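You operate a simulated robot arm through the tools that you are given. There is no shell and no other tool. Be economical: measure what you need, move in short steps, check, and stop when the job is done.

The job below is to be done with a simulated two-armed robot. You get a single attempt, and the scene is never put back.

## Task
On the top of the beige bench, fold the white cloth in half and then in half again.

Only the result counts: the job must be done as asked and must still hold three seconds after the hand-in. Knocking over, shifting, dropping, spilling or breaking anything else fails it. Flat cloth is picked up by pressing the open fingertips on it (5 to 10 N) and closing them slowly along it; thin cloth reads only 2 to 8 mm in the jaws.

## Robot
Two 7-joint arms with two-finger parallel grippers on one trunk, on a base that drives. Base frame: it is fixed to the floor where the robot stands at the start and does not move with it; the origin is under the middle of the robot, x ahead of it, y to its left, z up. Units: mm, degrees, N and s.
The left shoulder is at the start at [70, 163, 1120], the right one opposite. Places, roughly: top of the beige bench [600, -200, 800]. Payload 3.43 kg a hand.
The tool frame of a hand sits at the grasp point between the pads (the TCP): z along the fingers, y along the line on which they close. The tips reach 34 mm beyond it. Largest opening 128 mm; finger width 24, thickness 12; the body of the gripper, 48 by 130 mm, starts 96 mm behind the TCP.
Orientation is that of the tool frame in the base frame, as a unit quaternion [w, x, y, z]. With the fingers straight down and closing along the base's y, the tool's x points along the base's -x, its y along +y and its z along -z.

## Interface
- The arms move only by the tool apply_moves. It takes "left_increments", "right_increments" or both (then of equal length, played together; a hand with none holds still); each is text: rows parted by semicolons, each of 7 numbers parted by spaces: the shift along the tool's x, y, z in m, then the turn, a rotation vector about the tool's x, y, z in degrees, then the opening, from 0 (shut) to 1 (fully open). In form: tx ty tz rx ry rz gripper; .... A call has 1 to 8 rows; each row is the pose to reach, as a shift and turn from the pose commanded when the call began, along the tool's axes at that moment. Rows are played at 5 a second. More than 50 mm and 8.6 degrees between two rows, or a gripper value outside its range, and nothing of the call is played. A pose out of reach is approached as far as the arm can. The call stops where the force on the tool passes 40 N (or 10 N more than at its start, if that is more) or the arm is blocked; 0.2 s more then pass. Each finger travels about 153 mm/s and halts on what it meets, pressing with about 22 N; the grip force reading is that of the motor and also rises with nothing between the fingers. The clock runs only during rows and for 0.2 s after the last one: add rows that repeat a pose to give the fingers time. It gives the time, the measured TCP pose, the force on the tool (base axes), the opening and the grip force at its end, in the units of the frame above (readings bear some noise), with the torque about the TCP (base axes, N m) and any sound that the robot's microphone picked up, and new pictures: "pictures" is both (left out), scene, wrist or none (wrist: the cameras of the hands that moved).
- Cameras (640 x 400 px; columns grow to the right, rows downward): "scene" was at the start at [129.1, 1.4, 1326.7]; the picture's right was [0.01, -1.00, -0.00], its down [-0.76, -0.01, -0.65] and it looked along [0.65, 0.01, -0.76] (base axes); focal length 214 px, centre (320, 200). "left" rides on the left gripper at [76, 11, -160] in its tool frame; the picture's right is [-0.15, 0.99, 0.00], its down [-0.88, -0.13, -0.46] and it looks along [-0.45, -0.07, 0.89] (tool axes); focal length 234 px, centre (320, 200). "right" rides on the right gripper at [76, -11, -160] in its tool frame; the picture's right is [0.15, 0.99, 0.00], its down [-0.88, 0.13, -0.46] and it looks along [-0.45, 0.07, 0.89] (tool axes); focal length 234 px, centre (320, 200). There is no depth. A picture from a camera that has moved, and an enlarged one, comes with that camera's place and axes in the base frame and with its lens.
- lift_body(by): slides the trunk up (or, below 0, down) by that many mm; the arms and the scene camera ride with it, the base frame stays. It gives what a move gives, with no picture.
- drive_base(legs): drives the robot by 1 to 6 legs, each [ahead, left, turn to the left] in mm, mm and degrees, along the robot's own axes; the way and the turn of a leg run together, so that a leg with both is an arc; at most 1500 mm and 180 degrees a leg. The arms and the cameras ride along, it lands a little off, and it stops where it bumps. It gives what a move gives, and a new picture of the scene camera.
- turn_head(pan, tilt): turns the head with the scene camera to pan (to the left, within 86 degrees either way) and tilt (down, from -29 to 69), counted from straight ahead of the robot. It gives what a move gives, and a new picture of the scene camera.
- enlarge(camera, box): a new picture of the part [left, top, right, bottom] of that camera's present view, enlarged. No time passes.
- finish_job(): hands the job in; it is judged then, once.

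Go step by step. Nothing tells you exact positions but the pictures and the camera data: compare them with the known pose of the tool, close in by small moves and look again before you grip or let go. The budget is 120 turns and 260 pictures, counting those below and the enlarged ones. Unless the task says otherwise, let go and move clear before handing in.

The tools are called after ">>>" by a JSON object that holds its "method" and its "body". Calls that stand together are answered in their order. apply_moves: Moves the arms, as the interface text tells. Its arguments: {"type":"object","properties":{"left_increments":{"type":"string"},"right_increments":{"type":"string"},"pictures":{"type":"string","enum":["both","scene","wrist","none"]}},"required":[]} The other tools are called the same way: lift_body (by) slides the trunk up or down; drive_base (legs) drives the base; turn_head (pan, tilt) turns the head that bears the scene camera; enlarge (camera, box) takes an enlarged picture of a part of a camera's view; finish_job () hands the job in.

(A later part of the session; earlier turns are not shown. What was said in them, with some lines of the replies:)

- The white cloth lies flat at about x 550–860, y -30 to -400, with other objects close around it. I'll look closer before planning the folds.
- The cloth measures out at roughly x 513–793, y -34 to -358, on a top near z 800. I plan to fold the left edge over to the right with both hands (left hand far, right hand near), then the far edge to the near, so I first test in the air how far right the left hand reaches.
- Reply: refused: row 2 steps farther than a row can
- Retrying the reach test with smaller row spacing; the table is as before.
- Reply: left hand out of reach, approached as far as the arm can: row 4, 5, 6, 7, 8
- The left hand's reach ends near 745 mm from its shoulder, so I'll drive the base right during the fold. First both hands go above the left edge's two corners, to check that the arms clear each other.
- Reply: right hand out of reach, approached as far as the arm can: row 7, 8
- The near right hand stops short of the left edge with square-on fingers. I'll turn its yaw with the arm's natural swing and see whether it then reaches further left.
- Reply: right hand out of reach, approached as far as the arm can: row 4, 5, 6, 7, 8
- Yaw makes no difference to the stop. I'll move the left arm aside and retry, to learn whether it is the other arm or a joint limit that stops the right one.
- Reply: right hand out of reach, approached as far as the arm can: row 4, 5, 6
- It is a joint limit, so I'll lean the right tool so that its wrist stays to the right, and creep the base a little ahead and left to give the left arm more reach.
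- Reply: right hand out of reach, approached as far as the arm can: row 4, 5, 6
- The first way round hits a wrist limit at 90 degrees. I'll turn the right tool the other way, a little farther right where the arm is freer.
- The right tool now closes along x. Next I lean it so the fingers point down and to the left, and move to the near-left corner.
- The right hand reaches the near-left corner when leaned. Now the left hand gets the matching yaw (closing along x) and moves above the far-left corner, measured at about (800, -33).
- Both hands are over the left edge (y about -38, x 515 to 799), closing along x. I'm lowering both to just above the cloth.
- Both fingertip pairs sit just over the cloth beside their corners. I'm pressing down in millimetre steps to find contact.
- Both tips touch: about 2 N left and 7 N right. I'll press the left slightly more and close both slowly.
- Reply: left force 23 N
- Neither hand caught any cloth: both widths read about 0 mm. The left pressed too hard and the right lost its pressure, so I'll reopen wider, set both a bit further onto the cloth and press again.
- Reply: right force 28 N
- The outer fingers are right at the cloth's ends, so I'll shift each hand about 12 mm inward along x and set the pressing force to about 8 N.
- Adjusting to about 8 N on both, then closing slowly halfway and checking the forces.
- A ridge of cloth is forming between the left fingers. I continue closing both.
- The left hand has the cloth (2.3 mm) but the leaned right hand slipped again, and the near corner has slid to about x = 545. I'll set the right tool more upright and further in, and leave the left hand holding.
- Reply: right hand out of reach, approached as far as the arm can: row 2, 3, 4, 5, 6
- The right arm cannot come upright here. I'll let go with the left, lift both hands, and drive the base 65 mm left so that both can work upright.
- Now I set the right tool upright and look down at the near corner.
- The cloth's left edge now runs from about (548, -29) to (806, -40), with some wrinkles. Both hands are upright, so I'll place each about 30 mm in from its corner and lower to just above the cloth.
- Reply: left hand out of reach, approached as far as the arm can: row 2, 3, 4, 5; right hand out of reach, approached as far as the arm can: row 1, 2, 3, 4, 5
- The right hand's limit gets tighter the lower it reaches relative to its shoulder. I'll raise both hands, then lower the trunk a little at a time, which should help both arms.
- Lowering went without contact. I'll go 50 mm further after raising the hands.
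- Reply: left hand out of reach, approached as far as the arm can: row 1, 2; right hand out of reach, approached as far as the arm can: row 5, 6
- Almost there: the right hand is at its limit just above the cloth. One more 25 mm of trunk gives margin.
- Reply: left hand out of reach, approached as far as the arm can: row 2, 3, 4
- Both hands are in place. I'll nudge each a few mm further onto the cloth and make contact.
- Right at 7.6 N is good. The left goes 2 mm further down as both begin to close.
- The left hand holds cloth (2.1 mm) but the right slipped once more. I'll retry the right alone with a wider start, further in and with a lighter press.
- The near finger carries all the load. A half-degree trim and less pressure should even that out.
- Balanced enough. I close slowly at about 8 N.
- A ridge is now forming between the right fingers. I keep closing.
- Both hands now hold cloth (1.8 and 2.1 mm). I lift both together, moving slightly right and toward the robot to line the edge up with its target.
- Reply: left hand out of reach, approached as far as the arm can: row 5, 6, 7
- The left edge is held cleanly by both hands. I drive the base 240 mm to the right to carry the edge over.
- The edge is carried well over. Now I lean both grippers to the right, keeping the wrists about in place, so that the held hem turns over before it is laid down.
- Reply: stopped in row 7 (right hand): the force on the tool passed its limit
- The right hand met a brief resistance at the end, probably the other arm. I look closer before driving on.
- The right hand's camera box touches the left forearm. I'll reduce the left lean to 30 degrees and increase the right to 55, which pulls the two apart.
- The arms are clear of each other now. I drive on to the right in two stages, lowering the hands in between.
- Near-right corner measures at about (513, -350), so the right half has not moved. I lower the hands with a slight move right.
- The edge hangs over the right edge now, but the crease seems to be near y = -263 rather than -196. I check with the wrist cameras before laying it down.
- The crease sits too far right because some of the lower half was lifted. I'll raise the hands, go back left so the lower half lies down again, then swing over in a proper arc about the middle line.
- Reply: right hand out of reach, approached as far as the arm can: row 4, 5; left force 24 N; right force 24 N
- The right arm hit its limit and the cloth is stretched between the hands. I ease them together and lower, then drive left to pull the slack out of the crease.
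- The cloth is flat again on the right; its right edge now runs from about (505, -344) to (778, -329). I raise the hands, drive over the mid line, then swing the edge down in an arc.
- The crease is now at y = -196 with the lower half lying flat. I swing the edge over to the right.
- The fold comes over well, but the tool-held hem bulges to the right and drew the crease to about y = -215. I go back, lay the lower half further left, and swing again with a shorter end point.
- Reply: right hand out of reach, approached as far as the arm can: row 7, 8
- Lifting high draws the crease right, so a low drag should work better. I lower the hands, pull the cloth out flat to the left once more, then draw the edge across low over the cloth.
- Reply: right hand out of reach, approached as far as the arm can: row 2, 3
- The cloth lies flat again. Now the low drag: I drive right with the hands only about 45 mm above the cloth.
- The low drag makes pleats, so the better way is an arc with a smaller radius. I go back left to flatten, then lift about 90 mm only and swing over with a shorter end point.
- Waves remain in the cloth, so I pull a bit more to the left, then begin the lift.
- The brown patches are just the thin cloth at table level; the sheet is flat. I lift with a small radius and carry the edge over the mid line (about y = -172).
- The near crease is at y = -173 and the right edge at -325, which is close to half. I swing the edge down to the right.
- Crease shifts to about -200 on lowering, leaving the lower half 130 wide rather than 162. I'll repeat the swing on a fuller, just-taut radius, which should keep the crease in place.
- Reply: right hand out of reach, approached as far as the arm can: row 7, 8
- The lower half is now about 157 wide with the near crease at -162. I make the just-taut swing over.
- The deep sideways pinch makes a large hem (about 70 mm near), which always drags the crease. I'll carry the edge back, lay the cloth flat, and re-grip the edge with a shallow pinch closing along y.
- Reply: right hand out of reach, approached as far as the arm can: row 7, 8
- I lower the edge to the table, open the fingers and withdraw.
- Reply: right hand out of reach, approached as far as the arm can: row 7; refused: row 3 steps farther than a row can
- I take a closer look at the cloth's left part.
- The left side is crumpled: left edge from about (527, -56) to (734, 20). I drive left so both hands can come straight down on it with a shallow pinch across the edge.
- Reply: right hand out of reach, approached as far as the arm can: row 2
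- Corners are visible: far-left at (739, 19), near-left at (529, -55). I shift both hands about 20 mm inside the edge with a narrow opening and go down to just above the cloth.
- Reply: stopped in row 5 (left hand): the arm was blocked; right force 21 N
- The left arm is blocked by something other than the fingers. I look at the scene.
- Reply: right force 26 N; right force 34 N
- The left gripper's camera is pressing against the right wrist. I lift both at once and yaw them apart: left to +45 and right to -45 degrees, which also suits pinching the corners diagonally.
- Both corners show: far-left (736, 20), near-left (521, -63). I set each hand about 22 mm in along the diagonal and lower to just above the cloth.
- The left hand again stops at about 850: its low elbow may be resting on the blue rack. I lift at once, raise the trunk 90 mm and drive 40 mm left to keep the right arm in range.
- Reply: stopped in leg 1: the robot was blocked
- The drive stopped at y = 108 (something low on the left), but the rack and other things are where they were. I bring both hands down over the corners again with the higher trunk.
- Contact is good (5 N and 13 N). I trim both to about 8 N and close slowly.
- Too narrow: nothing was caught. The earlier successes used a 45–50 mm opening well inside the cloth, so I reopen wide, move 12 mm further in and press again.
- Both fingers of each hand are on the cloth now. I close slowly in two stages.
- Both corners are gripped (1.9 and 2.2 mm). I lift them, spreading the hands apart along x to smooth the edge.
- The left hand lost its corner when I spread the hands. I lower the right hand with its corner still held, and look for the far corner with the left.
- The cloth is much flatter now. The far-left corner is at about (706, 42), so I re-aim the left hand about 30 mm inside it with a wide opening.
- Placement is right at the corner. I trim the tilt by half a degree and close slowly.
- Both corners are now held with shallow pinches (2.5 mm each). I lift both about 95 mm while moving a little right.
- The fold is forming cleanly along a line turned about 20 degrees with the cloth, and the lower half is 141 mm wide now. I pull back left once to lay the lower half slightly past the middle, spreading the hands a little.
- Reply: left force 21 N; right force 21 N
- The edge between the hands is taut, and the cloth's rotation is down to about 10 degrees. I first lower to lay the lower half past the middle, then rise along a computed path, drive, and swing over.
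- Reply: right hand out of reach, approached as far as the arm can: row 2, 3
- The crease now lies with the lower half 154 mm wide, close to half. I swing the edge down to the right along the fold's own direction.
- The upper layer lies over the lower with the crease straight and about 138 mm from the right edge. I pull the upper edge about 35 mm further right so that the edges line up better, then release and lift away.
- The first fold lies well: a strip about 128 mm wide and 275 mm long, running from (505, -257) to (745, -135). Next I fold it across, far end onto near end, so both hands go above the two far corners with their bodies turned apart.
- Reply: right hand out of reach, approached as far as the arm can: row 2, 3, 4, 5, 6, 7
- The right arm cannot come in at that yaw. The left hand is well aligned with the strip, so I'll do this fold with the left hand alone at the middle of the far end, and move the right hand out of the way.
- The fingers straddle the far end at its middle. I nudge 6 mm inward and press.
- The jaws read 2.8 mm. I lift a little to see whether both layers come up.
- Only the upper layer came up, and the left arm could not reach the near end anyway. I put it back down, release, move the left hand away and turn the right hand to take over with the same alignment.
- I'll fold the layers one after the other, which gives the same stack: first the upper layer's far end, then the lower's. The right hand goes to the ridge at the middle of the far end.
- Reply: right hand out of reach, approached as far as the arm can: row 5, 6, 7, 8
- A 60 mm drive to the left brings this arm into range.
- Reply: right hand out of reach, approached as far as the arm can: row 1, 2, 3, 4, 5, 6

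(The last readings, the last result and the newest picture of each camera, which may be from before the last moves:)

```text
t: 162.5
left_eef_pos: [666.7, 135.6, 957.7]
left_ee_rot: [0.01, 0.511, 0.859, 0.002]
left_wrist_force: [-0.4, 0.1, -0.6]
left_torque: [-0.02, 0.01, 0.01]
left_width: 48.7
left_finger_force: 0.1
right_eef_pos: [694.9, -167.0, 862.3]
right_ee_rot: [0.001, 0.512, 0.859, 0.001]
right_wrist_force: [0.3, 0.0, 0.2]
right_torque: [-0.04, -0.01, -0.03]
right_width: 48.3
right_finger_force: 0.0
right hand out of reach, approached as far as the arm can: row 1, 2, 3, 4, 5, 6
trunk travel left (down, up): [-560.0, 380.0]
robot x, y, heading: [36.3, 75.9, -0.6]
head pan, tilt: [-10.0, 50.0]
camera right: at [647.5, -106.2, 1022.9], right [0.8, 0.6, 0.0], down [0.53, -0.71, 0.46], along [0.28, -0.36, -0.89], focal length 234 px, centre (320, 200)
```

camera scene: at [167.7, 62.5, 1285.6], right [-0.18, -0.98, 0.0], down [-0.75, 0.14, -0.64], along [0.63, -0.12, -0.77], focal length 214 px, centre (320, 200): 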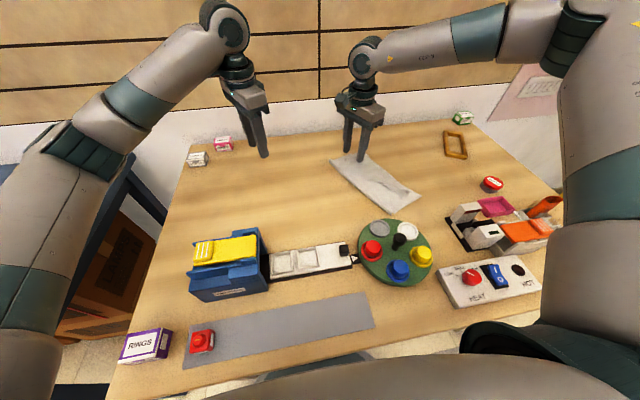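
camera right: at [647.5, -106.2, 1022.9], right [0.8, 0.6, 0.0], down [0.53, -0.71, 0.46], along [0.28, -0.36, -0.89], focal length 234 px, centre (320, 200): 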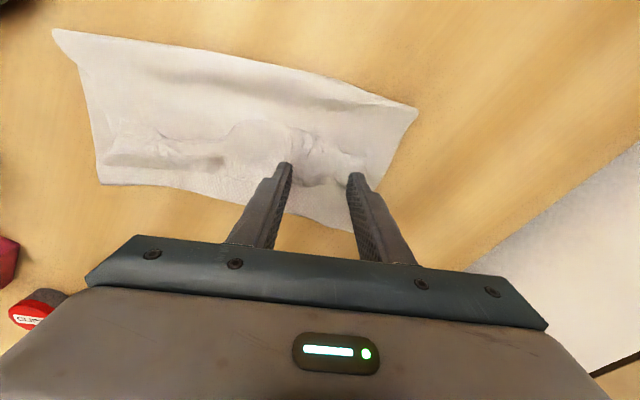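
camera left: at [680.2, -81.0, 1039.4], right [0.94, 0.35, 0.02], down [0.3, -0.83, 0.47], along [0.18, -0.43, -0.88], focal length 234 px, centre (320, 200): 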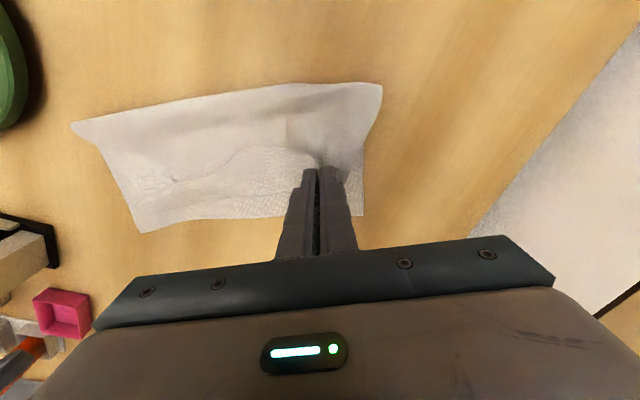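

Yaw is the limiting factor for the right arm. I turn it back toward its natural angle and pinch across the strip's width at the far end instead.

>>> {"method": "apply_moves", "body": {"right_increments": "0 0 -0.01 0 0 -8 0.38; 0.001 0.01 -0.01 0 0 -16 0.38; 0.002 0.022 -0.01 0 0 -24 0.38; 0.003 0.034 0 0 0 -32 0.38; 0.003 0.0447 0.01 0 0 -40 0.38; 0.003 0.0447 0.02 0 0 -40 0.38; 0.003 0.0447 0.02 0 0 -40 0.38", "pictures": "wrist"}}

```text
t: 164.1
left_eef_pos: [666.2, 137.1, 956.2]
left_ee_rot: [0.011, 0.51, 0.86, 0.002]
left_wrist_force: [-0.5, -0.5, 0.4]
left_torque: [0.02, -0.01, -0.02]
left_width: 48.6
left_finger_force: 0.1
right_eef_pos: [698.7, -172.7, 862.4]
right_ee_rot: [0.001, 0.187, 0.982, 0.002]
right_wrist_force: [0.4, 0.1, 0.6]
right_torque: [-0.01, -0.04, 0.03]
right_width: 48.6
right_finger_force: 0.1
right hand out of reach, approached as far as the arm can: row 2, 3, 4, 5, 6, 7
trunk travel left (down, up): [-560.0, 380.0]
robot x, y, heading: [41.8, 72.7, -0.5]
head pan, tilt: [-10.0, 50.0]
camera right: at [623.2, -155.4, 1021.9], right [0.23, 0.97, 0.0], down [0.87, -0.2, 0.46], along [0.45, -0.1, -0.89], focal length 234 px, centre (320, 200)
```

right: 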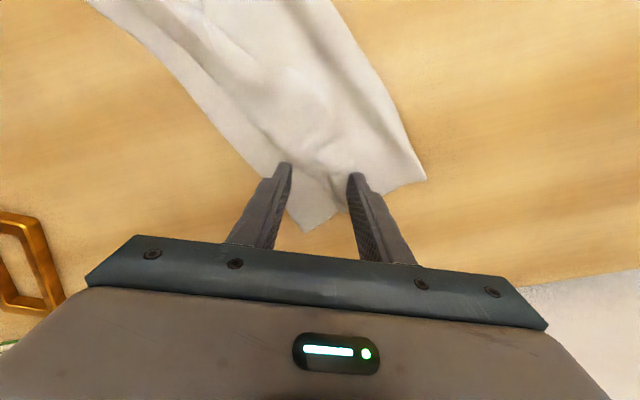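

The right arm cannot reach the far end from here. I withdraw it and use the left arm after all, with driving and a lean for the near end.

>>> {"method": "apply_moves", "body": {"right_increments": "0 0 -0.045 0 0 0 0.3; 0.02 -0.01 -0.085 0 0 0 0.3; 0.06 -0.03 -0.1 0 0 0 0.3; 0.1 -0.05 -0.11 0 0 0 0.3; 0.135 -0.08 -0.11 0 0 0 0.3; 0.165 -0.11 -0.11 0 0 0 0.3; 0.165 -0.15 -0.11 0 0 0 0.3; 0.165 -0.19 -0.11 0 0 0 0.3", "pictures": "none"}}

>>> {"method": "drive_base", "body": {"legs": [[0, -75, 0]]}}

>>> {"method": "apply_moves", "body": {"left_increments": "-0.045 -0.015 0 0 0 0 0.38; -0.09 -0.03 0 0 0 0 0.38; -0.135 -0.035 0.01 0 0 0 0.38; -0.175 -0.045 0.03 0 0 0 0.38; -0.205 -0.05 0.06 0 0 0 0.38; -0.205 -0.05 0.085 0 0 0 0.38; -0.205 -0.05 0.105 0 0 0 0.38; -0.205 -0.05 0.105 0 0 0 0.38", "pictures": "wrist"}}

```text
t: 165.9
left_eef_pos: [666.0, 135.3, 956.7]
left_ee_rot: [0.01, 0.511, 0.86, 0.004]
left_wrist_force: [-1.0, 0.2, 0.7]
left_torque: [0.02, -0.04, 0.0]
left_width: 48.5
left_finger_force: 0.1
right_eef_pos: [472.0, -290.5, 972.7]
right_ee_rot: [0.001, 0.187, 0.982, 0.001]
right_wrist_force: [-0.8, 0.2, -0.2]
right_torque: [0.03, -0.02, 0.0]
right_width: 38.5
right_finger_force: 0.0
trunk travel left (down, up): [-560.0, 380.0]
robot x, y, heading: [42.5, 71.8, -0.8]
head pan, tilt: [-10.0, 50.0]
```

```text
t: 166.9
left_eef_pos: [666.3, 60.0, 957.3]
left_ee_rot: [0.01, 0.511, 0.859, 0.003]
left_wrist_force: [-0.3, -0.5, -0.1]
left_torque: [0.07, 0.03, -0.03]
left_width: 48.7
left_finger_force: 0.1
right_eef_pos: [471.3, -364.5, 971.7]
right_ee_rot: [0.001, 0.188, 0.982, 0.002]
right_wrist_force: [-0.7, -0.9, -0.1]
right_torque: [0.01, 0.0, 0.0]
right_width: 38.2
right_finger_force: 0.0
trunk travel left (down, up): [-560.0, 380.0]
robot x, y, heading: [40.2, -1.0, -0.7]
head pan, tilt: [-10.0, 50.0]
camera scene: at [166.8, -13.9, 1285.6], right [-0.18, -0.98, 0.0], down [-0.75, 0.14, -0.64], along [0.63, -0.12, -0.77], focal length 214 px, centre (320, 200)
```

scene: 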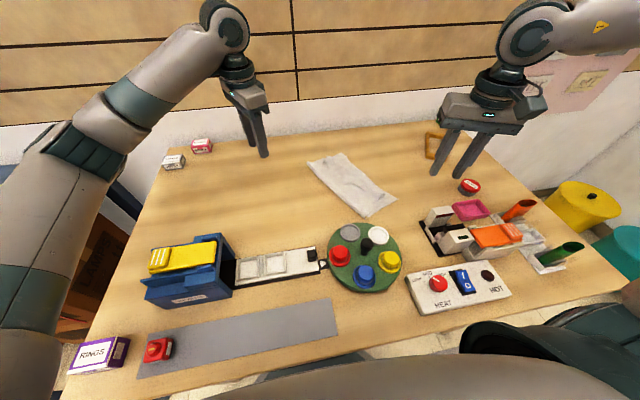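

```text
t: 168.8
left_eef_pos: [721.8, -144.3, 854.8]
left_ee_rot: [0.01, 0.511, 0.859, 0.003]
left_wrist_force: [0.1, 0.0, 0.0]
left_torque: [0.02, -0.03, -0.01]
left_width: 48.5
left_finger_force: 0.1
right_eef_pos: [471.7, -363.6, 972.3]
right_ee_rot: [0.001, 0.188, 0.982, 0.0]
right_wrist_force: [-0.3, -0.5, 0.5]
right_torque: [0.02, 0.01, 0.02]
right_width: 38.5
right_finger_force: 0.1
trunk travel left (down, up): [-560.0, 380.0]
robot x, y, heading: [42.4, 0.9, -0.6]
head pan, tilt: [-10.0, 50.0]
camera left: at [693.2, -70.8, 1014.1], right [0.94, 0.34, 0.02], down [0.3, -0.83, 0.47], along [0.17, -0.43, -0.88], focal length 234 px, centre (320, 200)
```

left: 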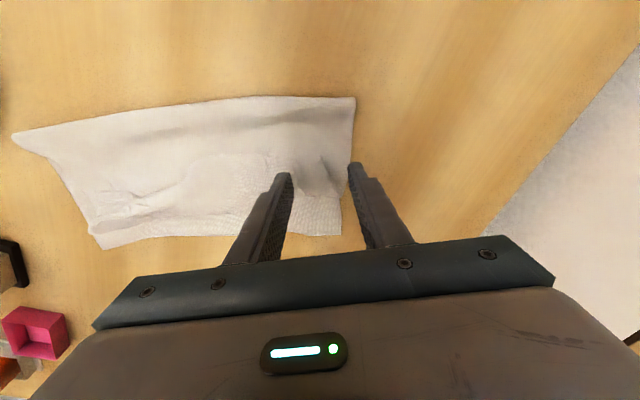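

The upper layer's edge runs along the strip just beside the fingers. I set the fingers across that edge so that they catch both the upper and the exposed lower layer, and press.

>>> {"method": "apply_moves", "body": {"left_increments": "-0.008 -0.005 0.003 0 0 0 0.38; -0.015 -0.0099 0.008 0 0 0 0.38; -0.015 -0.0099 0.013 0 0 0 0.38; -0.015 -0.0099 0.0165 0 0 0 0.38; -0.015 -0.0099 0.0185 0 0 0 0.38; -0.015 -0.0099 0.0185 0 0 0 0.38", "pictures": "wrist"}}

```text
t: 170.2
left_eef_pos: [720.8, -160.8, 837.4]
left_ee_rot: [0.01, 0.511, 0.86, 0.002]
left_wrist_force: [2.3, -1.0, 8.3]
left_torque: [-0.06, 0.17, 0.0]
left_width: 48.0
left_finger_force: 0.1
right_eef_pos: [470.7, -364.4, 973.3]
right_ee_rot: [0.001, 0.189, 0.982, 0.001]
right_wrist_force: [-0.5, -0.1, 0.3]
right_torque: [0.0, -0.02, 0.03]
right_width: 38.3
right_finger_force: 0.0
trunk travel left (down, up): [-560.0, 380.0]
robot x, y, heading: [40.8, 1.9, -0.7]
head pan, tilt: [-10.0, 50.0]
camera left: at [690.9, -88.8, 995.8], right [0.94, 0.34, 0.02], down [0.3, -0.83, 0.47], along [0.18, -0.43, -0.88], focal length 234 px, centre (320, 200)
```

left: 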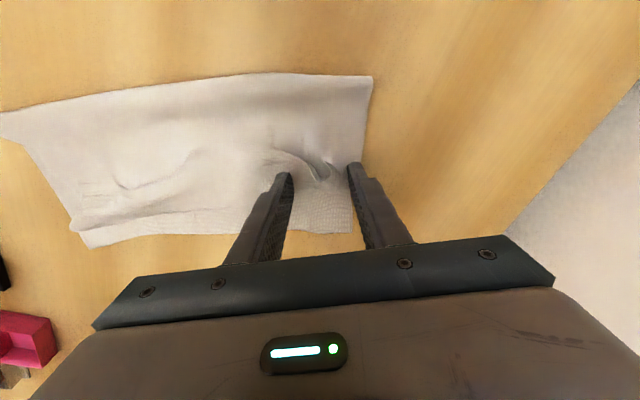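

>>> {"method": "apply_moves", "body": {"left_increments": "0 0 0.0004 0.7 0 0 0.36; 0 0 0.0004 0.7 0 0 0.335; 0 0 0.0004 0.7 0 0 0.31; 0 0 0.0004 0.7 0 0 0.285; 0 0 0.0004 0.7 0 0 0.26; 0 0 0.0004 0.7 0 0 0.235; 0 0 0.0004 0.7 0 0 0.21; 0 0 0.0004 0.7 0 0 0.185", "pictures": "none"}}

>>> {"method": "apply_moves", "body": {"left_increments": "0 0 0 0 0 0 0.16; 0 0 0 0 0 0 0.135; 0 0 0 0 0 0 0.11; 0 0 0 0 0 0 0.08; 0 0 0 0 0 0 0.05; 0 0 0 0 0 0 0.02; 0 0 0 0 0 0 0; 0 0 0 0 0 0 0", "pictures": "none"}}

>>> {"method": "apply_moves", "body": {"left_increments": "0 0 -0.015 0 0 0 0; 0 -0.005 -0.03 0 0 0 0; 0 -0.01 -0.045 0 0 0 0; 0 -0.015 -0.06 0 0 0 0; 0 -0.015 -0.06 0 0 0 0", "pictures": "wrist"}}

>>> {"method": "enlarge", "body": {"camera": "scene", "box": [270, 100, 430, 220]}}

```text
t: 171.9
left_eef_pos: [719.5, -160.8, 835.8]
left_ee_rot: [0.007, 0.511, 0.859, -0.003]
left_wrist_force: [1.6, 0.8, 14.3]
left_torque: [0.0, 0.05, 0.0]
left_width: 22.0
left_finger_force: 0.1
right_eef_pos: [470.9, -364.0, 972.2]
right_ee_rot: [0.002, 0.188, 0.982, 0.001]
right_wrist_force: [-0.9, 0.3, 0.7]
right_torque: [0.03, -0.03, 0.02]
right_width: 38.5
right_finger_force: 0.0
trunk travel left (down, up): [-560.0, 380.0]
robot x, y, heading: [39.0, 0.0, -0.7]
head pan, tilt: [-10.0, 50.0]
```

```text
t: 173.8
left_eef_pos: [719.3, -161.2, 836.8]
left_ee_rot: [0.007, 0.511, 0.86, -0.003]
left_wrist_force: [-0.7, 0.9, 15.6]
left_torque: [0.03, 0.16, 0.03]
left_width: 12.8
left_finger_force: 22.4
right_eef_pos: [470.7, -363.4, 973.3]
right_ee_rot: [0.002, 0.189, 0.982, 0.001]
right_wrist_force: [0.1, 0.7, 0.6]
right_torque: [-0.02, -0.01, -0.02]
right_width: 38.5
right_finger_force: 0.1
trunk travel left (down, up): [-560.0, 380.0]
robot x, y, heading: [38.4, 2.7, -0.6]
head pan, tilt: [-10.0, 50.0]
```

```text
t: 174.9
left_eef_pos: [707.2, -167.9, 895.0]
left_ee_rot: [0.007, 0.511, 0.859, -0.004]
left_wrist_force: [-0.6, -0.3, -0.5]
left_torque: [0.02, 0.02, -0.01]
left_width: 3.1
left_finger_force: 22.0
right_eef_pos: [471.8, -363.2, 972.9]
right_ee_rot: [0.001, 0.188, 0.982, 0.001]
right_wrist_force: [0.7, 0.0, -0.2]
right_torque: [0.01, -0.01, 0.0]
right_width: 38.4
right_finger_force: 0.2
trunk travel left (down, up): [-560.0, 380.0]
robot x, y, heading: [36.5, 2.0, -0.7]
head pan, tilt: [-10.0, 50.0]
camera left: at [679.6, -94.2, 1054.3], right [0.94, 0.34, 0.0], down [0.3, -0.83, 0.47], along [0.16, -0.44, -0.88], focal length 234 px, centre (320, 200)
```

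left: 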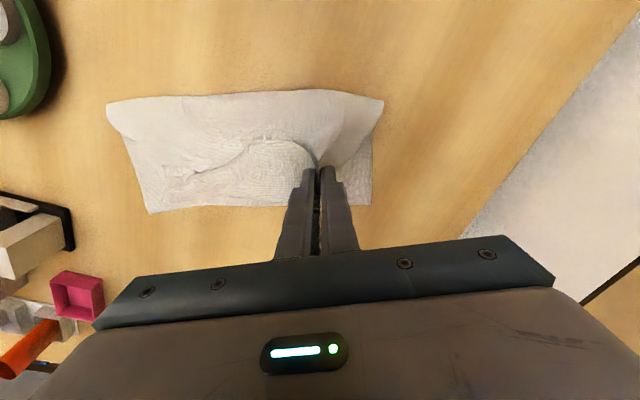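

```text
3.33 times, centred on (350, 160) of scene
camera zoom: at [167.1, -12.7, 1285.5], right [-0.18, -0.98, 0.0], down [-0.75, 0.14, -0.64], along [0.63, -0.12, -0.77], focal length 715 px, centre (220, 333)
```

zoom: 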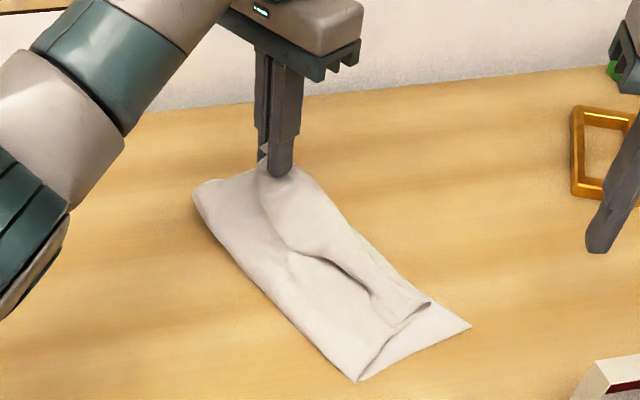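

The jaws read 3.1 mm. I lift more and carry along the strip to see what comes with it.

>>> {"method": "apply_moves", "body": {"left_increments": "0 -0.015 -0.02 0 0 0 0; 0 -0.035 -0.035 0 0 0 0; 0 -0.055 -0.045 0 0 0 0; 0 -0.075 -0.05 0 0 0 0; 0 -0.075 -0.05 0 0 0 0", "pictures": "none"}}

>>> {"method": "enlarge", "body": {"camera": "scene", "box": [270, 100, 430, 220]}}

```text
t: 176.2
left_eef_pos: [640.1, -201.7, 944.2]
left_ee_rot: [0.007, 0.512, 0.859, -0.003]
left_wrist_force: [0.5, -0.5, -0.3]
left_torque: [0.0, 0.02, -0.02]
left_width: 3.4
left_finger_force: 22.3
right_eef_pos: [471.9, -364.8, 972.1]
right_ee_rot: [0.002, 0.188, 0.982, 0.001]
right_wrist_force: [0.6, -0.3, 0.2]
right_torque: [-0.01, 0.01, 0.0]
right_width: 38.5
right_finger_force: 0.1
trunk travel left (down, up): [-560.0, 380.0]
robot x, y, heading: [39.7, 1.1, -0.5]
head pan, tilt: [-10.0, 50.0]
```

```text
3.33 times, centred on (350, 160) of scene
camera zoom: at [167.1, -12.7, 1285.5], right [-0.18, -0.98, 0.0], down [-0.75, 0.14, -0.64], along [0.63, -0.12, -0.77], focal length 715 px, centre (220, 333)
```

zoom: 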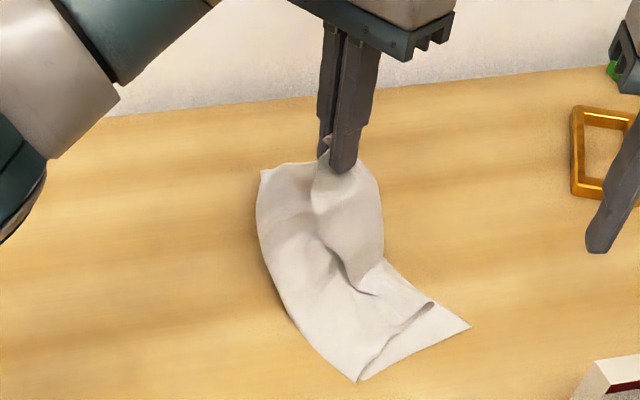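

Both layers came up together: the whole far half is in the air above the mid line. I swing it down toward the near end, checking how far the arm reaches.

>>> {"method": "apply_moves", "body": {"left_increments": "0.002 -0.02 -0.002 0 0 0 0; 0.004 -0.04 0.006 0 0 0 0; 0.006 -0.06 0.02 0 0 0 0; 0.006 -0.06 0.02 0 0 0 0", "pictures": "none"}}

```text
t: 177.2
left_eef_pos: [585.5, -225.6, 923.6]
left_ee_rot: [0.008, 0.511, 0.859, -0.004]
left_wrist_force: [-0.2, 0.1, 0.3]
left_torque: [0.0, 0.01, 0.02]
left_width: 3.2
left_finger_force: 21.9
right_eef_pos: [471.5, -364.1, 972.1]
right_ee_rot: [0.0, 0.189, 0.982, 0.001]
right_wrist_force: [-0.1, -0.1, -0.6]
right_torque: [0.03, 0.02, 0.0]
right_width: 38.2
right_finger_force: 0.0
trunk travel left (down, up): [-560.0, 380.0]
robot x, y, heading: [40.9, 3.2, -0.5]
head pan, tilt: [-10.0, 50.0]
```

It reaches. I complete the swing, moving the right hand further aside at the same time.

>>> {"method": "apply_moves", "body": {"left_increments": "0.001 -0.015 0.012 0 0 0 0; 0.002 -0.028 0.028 0 0 0 0; 0.003 -0.038 0.045 0 0 0 0; 0.003 -0.045 0.06 0 0 0 0; 0.003 -0.05 0.072 0 0 0 0; 0.003 -0.05 0.072 0 0 0 0", "right_increments": "-0.013 -0.032 0 0 0 0 0.3; -0.026 -0.065 0 0 0 0 0.3; -0.026 -0.065 0 0 0 0 0.3; -0.026 -0.065 0 0 0 0 0.3; -0.026 -0.065 0 0 0 0 0.3; -0.026 -0.065 0 0 0 0 0.3", "pictures": "wrist"}}

>>> {"method": "enlarge", "body": {"camera": "scene", "box": [270, 100, 430, 220]}}

```text
t: 178.6
left_eef_pos: [540.0, -248.9, 852.3]
left_ee_rot: [0.008, 0.511, 0.859, -0.003]
left_wrist_force: [-0.3, 1.3, 0.3]
left_torque: [-0.01, 0.02, -0.02]
left_width: 3.2
left_finger_force: 21.8
right_eef_pos: [472.0, -433.6, 971.9]
right_ee_rot: [0.001, 0.188, 0.982, 0.001]
right_wrist_force: [0.3, -0.7, 0.1]
right_torque: [0.01, -0.03, -0.03]
right_width: 38.4
right_finger_force: 0.0
trunk travel left (down, up): [-560.0, 380.0]
robot x, y, heading: [38.7, -2.6, -0.4]
head pan, tilt: [-10.0, 50.0]
camera right: at [395.7, -416.1, 1132.4], right [0.23, 0.97, 0.0], down [0.87, -0.21, 0.46], along [0.45, -0.1, -0.89], focal length 234 px, centre (320, 200)
camera left: at [512.6, -175.8, 1011.5], right [0.94, 0.34, 0.0], down [0.3, -0.83, 0.47], along [0.16, -0.44, -0.88], focal length 234 px, centre (320, 200)
```

right: 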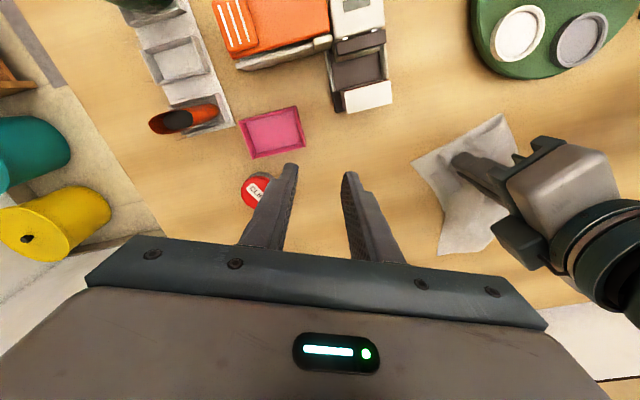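
left: 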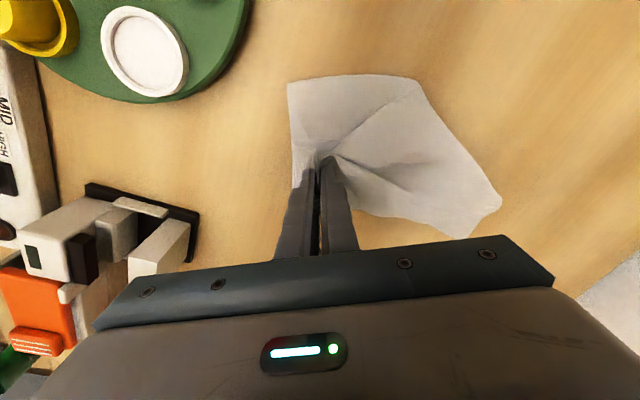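

```text
3.33 times, centred on (350, 160) of scene
camera zoom: at [166.7, -12.9, 1285.6], right [-0.18, -0.98, 0.0], down [-0.75, 0.14, -0.64], along [0.63, -0.12, -0.77], focal length 715 px, centre (220, 333)
```

zoom: 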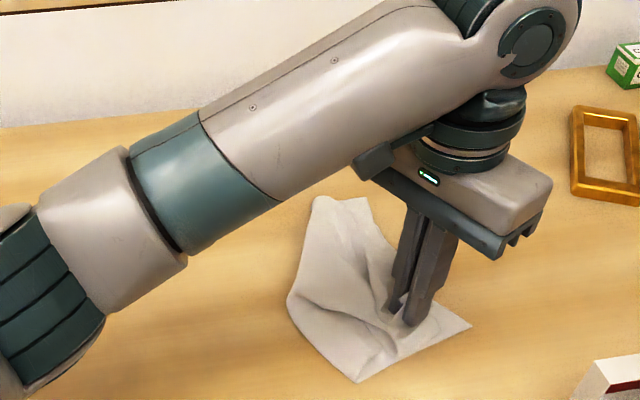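

The upper part came over but the right-hand side still extends to about (726, -223). I lower, release, back away and look.

>>> {"method": "apply_moves", "body": {"left_increments": "0 0 0.008 0 0 0 0; 0 0 0.008 0 0 0 0.15; 0 0 0.008 0 0 0 0.3; 0 0 -0.02 0 0 0 0.3; 0.02 0.01 -0.06 0 0 0 0.3; 0.06 0.03 -0.08 0 0 0 0.3; 0.1 0.06 -0.09 0 0 0 0.3; 0.14 0.09 -0.09 0 0 0 0.3", "pictures": "wrist"}}

>>> {"method": "enlarge", "body": {"camera": "scene", "box": [270, 100, 430, 220]}}

```text
refused: row 7 steps farther than a row can; nothing moved
```

```text
3.33 times, centred on (350, 160) of scene
camera zoom: at [166.7, -12.9, 1285.6], right [-0.18, -0.98, 0.0], down [-0.75, 0.14, -0.64], along [0.63, -0.12, -0.77], focal length 715 px, centre (220, 333)
```

zoom: 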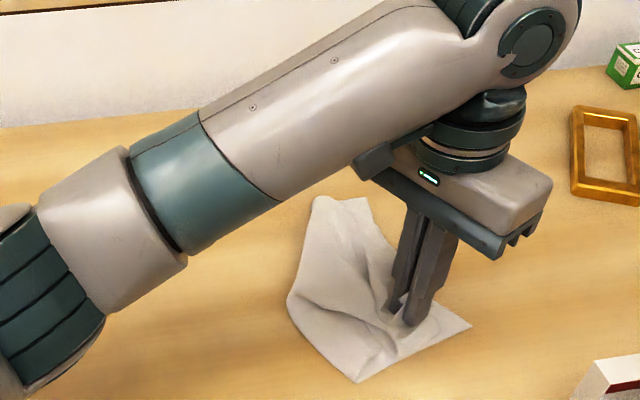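

>>> {"method": "apply_moves", "body": {"left_increments": "0 0 0.008 0 0 0 0; 0 0 0.008 0 0 0 0.15; 0 0 0.008 0 0 0 0.3; 0 0 -0.02 0 0 0 0.3; 0.02 0.01 -0.055 0 0 0 0.3; 0.055 0.02 -0.08 0 0 0 0.3; 0.095 0.03 -0.09 0 0 0 0.3; 0.135 0.05 -0.09 0 0 0 0.3", "pictures": "wrist"}}

>>> {"method": "enlarge", "body": {"camera": "scene", "box": [270, 100, 430, 220]}}

```text
t: 180.3
left_eef_pos: [520.3, -102.0, 939.0]
left_ee_rot: [0.007, 0.511, 0.859, -0.003]
left_wrist_force: [-0.5, 1.1, 0.7]
left_torque: [-0.04, 0.03, 0.01]
left_width: 38.2
left_finger_force: 0.1
right_eef_pos: [470.7, -432.5, 973.0]
right_ee_rot: [0.001, 0.187, 0.982, 0.0]
right_wrist_force: [0.4, 0.7, 0.2]
right_torque: [-0.03, -0.02, 0.02]
right_width: 38.5
right_finger_force: 0.0
trunk travel left (down, up): [-560.0, 380.0]
robot x, y, heading: [40.5, -1.3, -0.5]
head pan, tilt: [-10.0, 50.0]
camera left: at [492.1, -29.0, 1097.4], right [0.94, 0.34, 0.0], down [0.3, -0.83, 0.47], along [0.16, -0.44, -0.88], focal length 234 px, centre (320, 200)
```

left: 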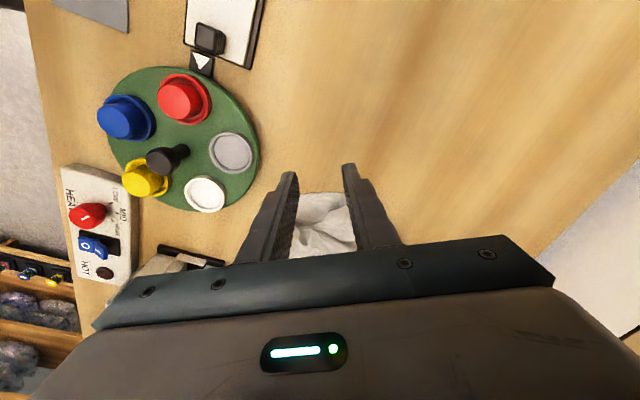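

```text
3.33 times, centred on (350, 160) of scene
camera zoom: at [167.1, -10.9, 1285.6], right [-0.18, -0.98, 0.0], down [-0.75, 0.14, -0.64], along [0.63, -0.12, -0.77], focal length 715 px, centre (220, 333)
```

zoom: 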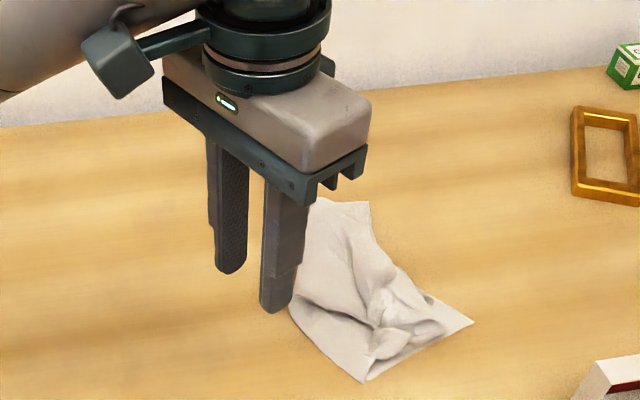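

I move the left hand clear to see the cloth.

>>> {"method": "apply_moves", "body": {"left_increments": "0.045 0 0 0 0 0 0.38; 0.09 0.01 0 0 0 0 0.38; 0.135 0.02 0 0 0 0 0.38; 0.15 0.06 0 0 0 0 0.38", "pictures": "none"}}

>>> {"method": "enlarge", "body": {"camera": "scene", "box": [280, 120, 420, 210]}}

```text
t: 181.3
left_eef_pos: [502.5, 57.6, 936.1]
left_ee_rot: [0.007, 0.512, 0.859, -0.004]
left_wrist_force: [-0.2, -0.2, -0.2]
left_torque: [-0.01, 0.01, -0.03]
left_width: 48.7
left_finger_force: 0.1
right_eef_pos: [471.3, -433.1, 972.2]
right_ee_rot: [0.001, 0.188, 0.982, 0.0]
right_wrist_force: [-0.4, 0.2, -0.6]
right_torque: [0.0, 0.0, -0.02]
right_width: 38.4
right_finger_force: 0.0
trunk travel left (down, up): [-560.0, 380.0]
robot x, y, heading: [41.9, 5.0, -0.6]
head pan, tilt: [-10.0, 50.0]
```

```text
4.44 times, centred on (350, 165) of scene
camera zoom: at [167.4, -11.3, 1285.5], right [-0.18, -0.98, 0.0], down [-0.75, 0.14, -0.64], along [0.63, -0.12, -0.77], focal length 953 px, centre (187, 356)
```

zoom: 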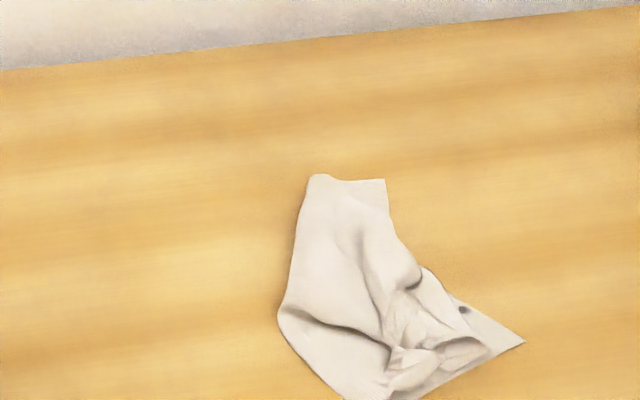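

A tail about 55 mm wide still runs out to (716, -239), while the rest lies in a compact pile. I'll fold that tail over with the left hand: drive a little right and go above its end.

>>> {"method": "drive_base", "body": {"legs": [[0, -60, 0]]}}

>>> {"method": "apply_moves", "body": {"left_increments": "-0.043 0.0075 0 0 0 3 0.38; -0.086 0.015 0 0 0 6 0.38; -0.129 0.0225 0 0 0 10 0.38; -0.172 0.03 0 0 0 14 0.38; -0.215 0.0375 0 0 0 18 0.38; -0.257 0.045 0.01 0 0 22 0.38; -0.297 0.0523 0.03 0 0 22 0.38; -0.297 0.0523 0.07 0 0 22 0.38", "pictures": "wrist"}}

```text
t: 182.3
left_eef_pos: [501.4, -4.4, 936.0]
left_ee_rot: [0.006, 0.51, 0.86, -0.002]
left_wrist_force: [0.5, -0.1, -0.6]
left_torque: [0.03, 0.01, 0.04]
left_width: 48.5
left_finger_force: 0.0
right_eef_pos: [470.8, -494.3, 971.3]
right_ee_rot: [0.001, 0.187, 0.982, 0.001]
right_wrist_force: [-0.2, 0.0, -0.3]
right_torque: [0.01, 0.0, 0.0]
right_width: 38.2
right_finger_force: 0.1
trunk travel left (down, up): [-560.0, 380.0]
robot x, y, heading: [40.5, -57.3, -0.8]
head pan, tilt: [-10.0, 50.0]
camera scene: at [166.2, -73.3, 1285.6], right [-0.18, -0.98, 0.0], down [-0.75, 0.14, -0.64], along [0.63, -0.12, -0.77], focal length 214 px, centre (320, 200)
```

scene: 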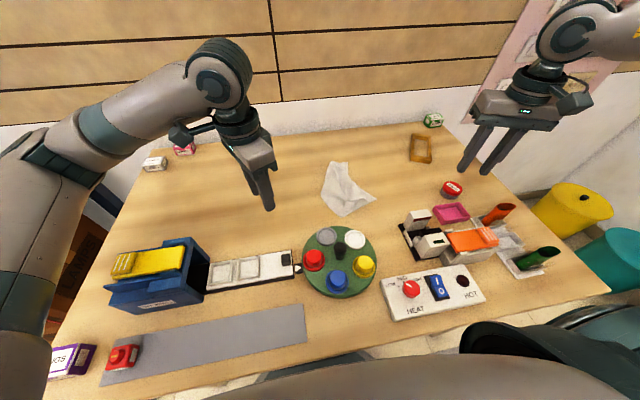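

```text
t: 184.1
left_eef_pos: [691.1, -238.8, 870.2]
left_ee_rot: [0.008, 0.665, 0.747, -0.003]
left_wrist_force: [-0.3, 0.2, 0.0]
left_torque: [-0.01, -0.01, 0.01]
left_width: 48.7
left_finger_force: 0.1
right_eef_pos: [471.3, -491.5, 971.5]
right_ee_rot: [0.001, 0.187, 0.982, 0.0]
right_wrist_force: [-0.8, 0.2, -0.4]
right_torque: [-0.02, 0.04, -0.02]
right_width: 38.3
right_finger_force: 0.1
trunk travel left (down, up): [-560.0, 380.0]
robot x, y, heading: [41.4, -58.6, -0.1]
head pan, tilt: [-10.0, 50.0]
camera left: at [691.5, -161.7, 1030.5], right [1.0, -0.03, 0.01], down [-0.03, -0.88, 0.47], along [-0.01, -0.47, -0.88], focal length 234 px, centre (320, 200)
```

left: 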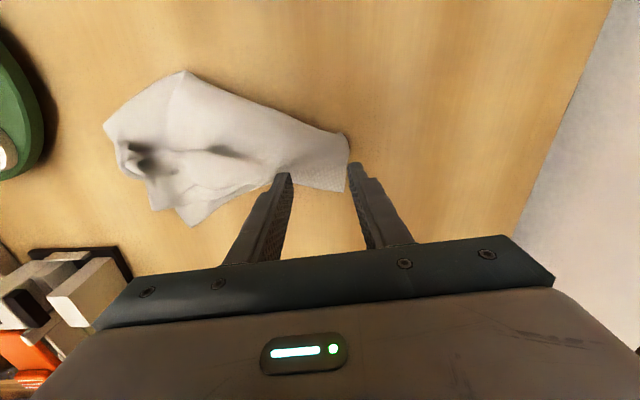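

Good alignment on the tail end. I shift 8 mm inward, press and close slowly.

>>> {"method": "apply_moves", "body": {"left_increments": "0 -0.008 0.012 0 0 0 0.38; 0 -0.008 0.024 0 0 0 0.38; 0 -0.008 0.031 0 0 0 0.38; 0 -0.008 0.034 0 0 0 0.38; 0 -0.008 0.0347 0 0 0 0.38; 0 -0.008 0.0347 0 0 0 0.36; 0 -0.008 0.0347 0 0 0 0.33; 0 -0.008 0.0347 0 0 0 0.3", "pictures": "none"}}

>>> {"method": "apply_moves", "body": {"left_increments": "0 0 0 0 0 0 0.27; 0 0 0 0 0 0 0.235; 0 0 0 0 0 0 0.2; 0 0 0 0 0 0 0.165; 0 0 0 0 0 0 0.13; 0 0 0 0 0 0 0.095; 0 0 0 0 0 0 0.05; 0 0 0 0 0 0 0", "pictures": "wrist"}}

```text
t: 185.9
left_eef_pos: [681.2, -240.7, 837.0]
left_ee_rot: [0.007, 0.666, 0.746, -0.001]
left_wrist_force: [-0.3, -0.8, 1.3]
left_torque: [0.01, 0.02, 0.02]
left_width: 38.2
left_finger_force: 0.0
right_eef_pos: [470.4, -494.7, 972.2]
right_ee_rot: [0.001, 0.188, 0.982, 0.001]
right_wrist_force: [0.8, -0.5, 0.1]
right_torque: [-0.02, -0.01, -0.02]
right_width: 38.6
right_finger_force: 0.1
trunk travel left (down, up): [-560.0, 380.0]
robot x, y, heading: [37.6, -58.9, -0.6]
head pan, tilt: [-10.0, 50.0]
```

```text
t: 187.7
left_eef_pos: [682.2, -241.1, 836.2]
left_ee_rot: [0.007, 0.665, 0.746, -0.001]
left_wrist_force: [-0.1, -0.3, -0.2]
left_torque: [0.03, 0.02, 0.01]
left_width: 2.7
left_finger_force: 22.2
right_eef_pos: [471.5, -493.4, 973.2]
right_ee_rot: [0.002, 0.188, 0.982, 0.001]
right_wrist_force: [-0.3, 0.5, -0.9]
right_torque: [-0.04, -0.03, -0.04]
right_width: 38.1
right_finger_force: 0.0
trunk travel left (down, up): [-560.0, 380.0]
robot x, y, heading: [38.1, -59.3, -0.5]
head pan, tilt: [-10.0, 50.0]
camera left: at [682.8, -163.2, 996.2], right [1.0, -0.03, 0.01], down [-0.03, -0.88, 0.47], along [-0.01, -0.47, -0.88], focal length 234 px, centre (320, 200)
```

left: 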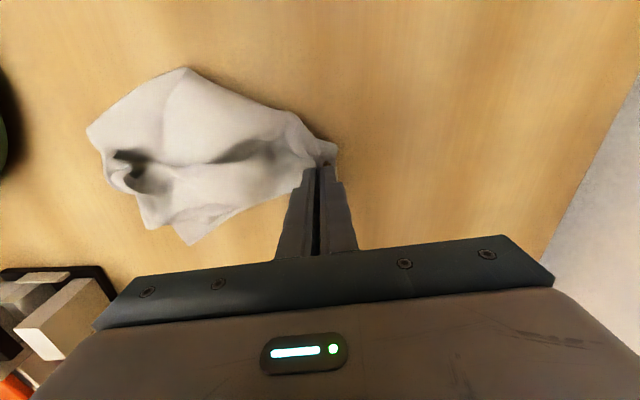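

Gripped (2.7 mm). I carry the tail up and over onto the pile.

>>> {"method": "apply_moves", "body": {"left_increments": "0.002 -0.015 -0.03 0 0 0 0; 0.005 -0.045 -0.058 0 0 0 0; 0.009 -0.077 -0.072 0 0 0 0; 0.0125 -0.11 -0.065 0 0 0 0; 0.016 -0.138 -0.045 0 0 0 0; 0.018 -0.152 -0.025 0 0 0 0; 0.018 -0.152 -0.02 0 0 0 0; 0.018 -0.152 -0.02 0 0 0 0", "pictures": "wrist"}}

>>> {"method": "enlarge", "body": {"camera": "scene", "box": [290, 120, 430, 220]}}

```text
t: 189.5
left_eef_pos: [529.6, -243.1, 854.7]
left_ee_rot: [0.007, 0.665, 0.746, -0.002]
left_wrist_force: [-0.2, -0.8, 1.3]
left_torque: [-0.03, -0.01, -0.01]
left_width: 2.1
left_finger_force: 22.1
right_eef_pos: [471.5, -492.7, 972.6]
right_ee_rot: [0.001, 0.187, 0.982, 0.0]
right_wrist_force: [-0.4, -0.6, -0.5]
right_torque: [0.02, 0.0, -0.05]
right_width: 38.3
right_finger_force: 0.1
trunk travel left (down, up): [-560.0, 380.0]
robot x, y, heading: [35.4, -56.2, -0.4]
head pan, tilt: [-10.0, 50.0]
camera left: at [530.2, -163.9, 1014.8], right [1.0, -0.03, 0.01], down [-0.03, -0.88, 0.47], along [-0.01, -0.47, -0.88], focal length 234 px, centre (320, 200)
```

left: 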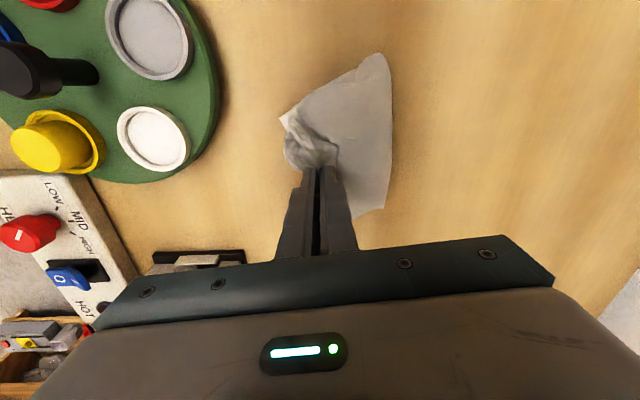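

```text
4.00 times, centred on (360, 170) of scene
camera zoom: at [166.0, -72.6, 1285.6], right [-0.18, -0.98, 0.0], down [-0.75, 0.14, -0.64], along [0.63, -0.12, -0.77], focal length 858 px, centre (160, 320)
```

zoom: 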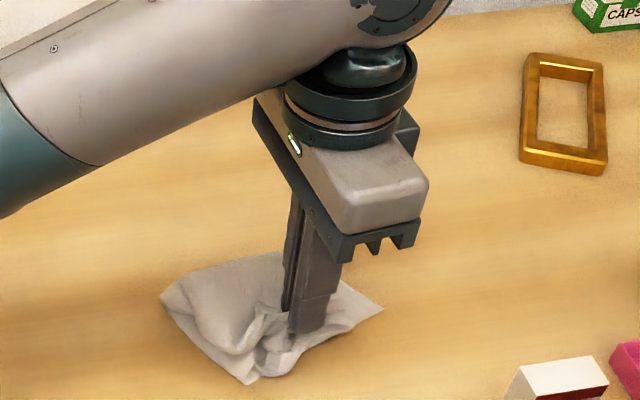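

The tail is over and the cloth lies within about 110 by 155 mm. I lower slightly, release and lift straight up.

>>> {"method": "apply_moves", "body": {"left_increments": "0 0 0.008 0 0 0 0; 0 0 0.008 0 0 0 0.12; 0 0 0.006 0 0 0 0.25; 0 0 -0.01 0 0 0 0.3; 0 0 -0.05 0 0 0 0.3; 0.02 0.02 -0.09 0 0 0 0.3; 0.06 0.03 -0.1 0 0 0 0.3; 0.1 0.05 -0.11 0 0 0 0.3", "pictures": "none"}}

>>> {"method": "apply_moves", "body": {"left_increments": "0.045 0.01 0 0 0 0 0; 0.09 0.02 0 0 0 0 0; 0.135 0.03 0 0 0 0 0; 0.17 0.05 0 0 0 0 0", "pictures": "none"}}

>>> {"method": "enlarge", "body": {"camera": "scene", "box": [290, 130, 430, 220]}}

```text
t: 191.3
left_eef_pos: [567.3, -131.6, 964.3]
left_ee_rot: [0.008, 0.666, 0.746, -0.002]
left_wrist_force: [-0.4, 0.1, 0.0]
left_torque: [-0.03, -0.04, 0.0]
left_width: 38.2
left_finger_force: 0.1
right_eef_pos: [470.6, -492.4, 972.4]
right_ee_rot: [0.001, 0.187, 0.982, 0.001]
right_wrist_force: [-0.4, 0.9, 0.4]
right_torque: [-0.01, 0.01, 0.01]
right_width: 38.6
right_finger_force: 0.2
trunk travel left (down, up): [-560.0, 380.0]
robot x, y, heading: [41.8, -57.7, -0.7]
head pan, tilt: [-10.0, 50.0]
```

```text
t: 192.3
left_eef_pos: [596.8, 42.5, 962.7]
left_ee_rot: [0.007, 0.665, 0.747, -0.002]
left_wrist_force: [-0.3, -0.2, 0.4]
left_torque: [-0.03, 0.01, 0.0]
left_width: 0.0
left_finger_force: 22.2
right_eef_pos: [471.4, -492.5, 973.6]
right_ee_rot: [0.001, 0.187, 0.982, 0.0]
right_wrist_force: [0.2, 0.7, 0.1]
right_torque: [-0.03, 0.0, 0.0]
right_width: 38.4
right_finger_force: 0.1
trunk travel left (down, up): [-560.0, 380.0]
robot x, y, heading: [42.3, -57.5, -0.6]
head pan, tilt: [-10.0, 50.0]
```

```text
4.44 times, centred on (360, 175) of scene
camera zoom: at [166.3, -71.1, 1285.6], right [-0.18, -0.98, 0.0], down [-0.75, 0.14, -0.64], along [0.63, -0.12, -0.77], focal length 953 px, centre (142, 311)
```

zoom: 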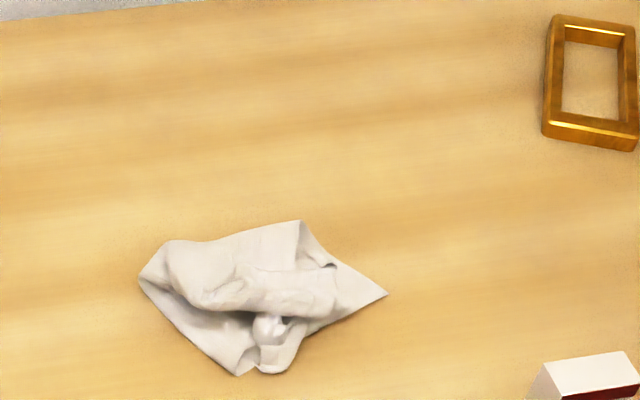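

The cloth is folded to a compact packet, a little puffed up. I press it gently flat with the open fingertips at two spots.

>>> {"method": "apply_moves", "body": {"left_increments": "-0.04 -0.008 0 0 0 0 0.2; -0.08 -0.016 0 0 0 0 0.4; -0.12 -0.024 0 0 0 0 0.4; -0.16 -0.032 0 0 0 0 0.4; -0.2 -0.04 0.02 0 0 0 0.4; -0.238 -0.046 0.045 0 0 0 0.4; -0.238 -0.046 0.09 0 0 0 0.4; -0.238 -0.046 0.118 0 0 0 0.4", "pictures": "none"}}

>>> {"method": "apply_moves", "body": {"left_increments": "0 0 0.002 0 0 0 0.4; 0 0 0.003 0 0 0 0.4; 0 0 -0.03 0 0 0 0.4; -0.035 -0.02 -0.03 0 0 0 0.4; -0.035 -0.02 0 0 0 0 0.4; -0.035 -0.02 0.002 0 0 0 0.4; -0.035 -0.02 -0.035 0 0 0 0.4; -0.035 -0.02 -0.08 0 0 0 0.4", "pictures": "none"}}

>>> {"method": "apply_moves", "body": {"left_increments": "0.04 0 -0.02 0 0 0 0.3; 0.08 0 -0.02 0 0 0 0.3; 0.12 0 -0.02 0 0 0 0.3; 0.16 0.02 -0.02 0 0 0 0.3; 0.2 0.03 -0.02 0 0 0 0.3", "pictures": "none"}}

>>> {"method": "enlarge", "body": {"camera": "scene", "box": [290, 130, 430, 220]}}

```text
t: 194.1
left_eef_pos: [578.5, -203.4, 845.9]
left_ee_rot: [0.008, 0.665, 0.746, 0.0]
left_wrist_force: [-0.9, 0.0, 2.2]
left_torque: [0.02, 0.09, -0.01]
left_width: 51.1
left_finger_force: 0.0
right_eef_pos: [470.5, -493.4, 972.9]
right_ee_rot: [0.001, 0.187, 0.982, 0.002]
right_wrist_force: [-1.0, 0.5, 0.4]
right_torque: [0.01, 0.01, 0.04]
right_width: 38.6
right_finger_force: 0.0
trunk travel left (down, up): [-560.0, 380.0]
robot x, y, heading: [37.8, -55.9, -0.6]
head pan, tilt: [-10.0, 50.0]
```

```text
t: 195.9
left_eef_pos: [563.4, -238.7, 927.0]
left_ee_rot: [0.007, 0.666, 0.746, 0.0]
left_wrist_force: [-0.1, 0.3, 0.0]
left_torque: [0.01, -0.01, -0.01]
left_width: 50.8
left_finger_force: 0.0
right_eef_pos: [469.9, -493.5, 972.8]
right_ee_rot: [0.001, 0.187, 0.982, 0.0]
right_wrist_force: [0.3, 0.2, 0.1]
right_torque: [0.01, 0.0, 0.01]
right_width: 38.6
right_finger_force: 0.1
trunk travel left (down, up): [-560.0, 380.0]
robot x, y, heading: [37.7, -60.3, -0.6]
head pan, tilt: [-10.0, 50.0]
```

```text
t: 197.1
left_eef_pos: [566.1, -35.5, 945.4]
left_ee_rot: [0.008, 0.665, 0.747, -0.001]
left_wrist_force: [-0.1, 0.9, 0.3]
left_torque: [0.0, -0.03, 0.0]
left_width: 38.5
left_finger_force: 0.1
right_eef_pos: [470.0, -492.3, 973.5]
right_ee_rot: [0.002, 0.187, 0.982, 0.001]
right_wrist_force: [-0.1, 0.2, 0.0]
right_torque: [-0.03, -0.02, 0.01]
right_width: 38.3
right_finger_force: 0.0
trunk travel left (down, up): [-560.0, 380.0]
robot x, y, heading: [39.1, -58.5, -0.5]
head pan, tilt: [-10.0, 50.0]
```

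```text
4.44 times, centred on (360, 175) of scene
camera zoom: at [165.8, -71.1, 1285.6], right [-0.18, -0.98, 0.0], down [-0.75, 0.14, -0.64], along [0.63, -0.12, -0.77], focal length 953 px, centre (142, 311)
```

zoom: 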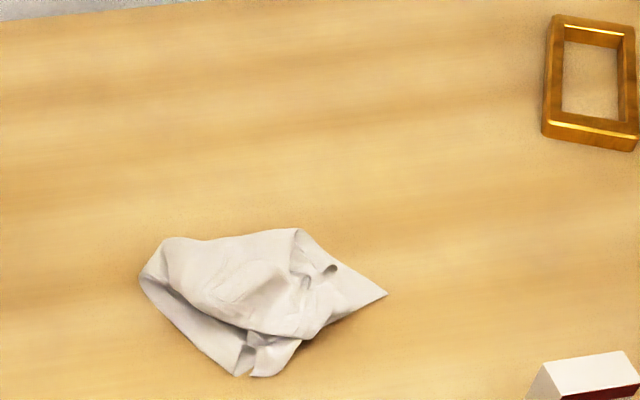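

The cloth now lies as a compact packet on the bench, both hands are empty and clear, and nothing else appears to have moved. I'm handing in.

>>> {"method": "finish_job", "body": {}}

```text
The job is handed in.
```

The cloth is folded in half and then roughly in half again, but the result is an uneven packet of about 110 by 155 mm, not a neat square.

- **First fold:** it came out close to half, with the bottom layer about 128 mm wide where half would be 162 mm, and part of the top edge left as a loose hem.
- **Second fold:** one side lagged behind, so I folded that tail over separately and pressed the packet with the fingertips. It is still slightly puffed.
- **Surroundings:** nothing else appears to have moved in the pictures. The base was stopped once by something unseen while driving left, and the left arm was blocked once or twice near the blue rack. I checked the rack afterwards and found it in place.

Both hands were empty and clear of the cloth at hand-in.
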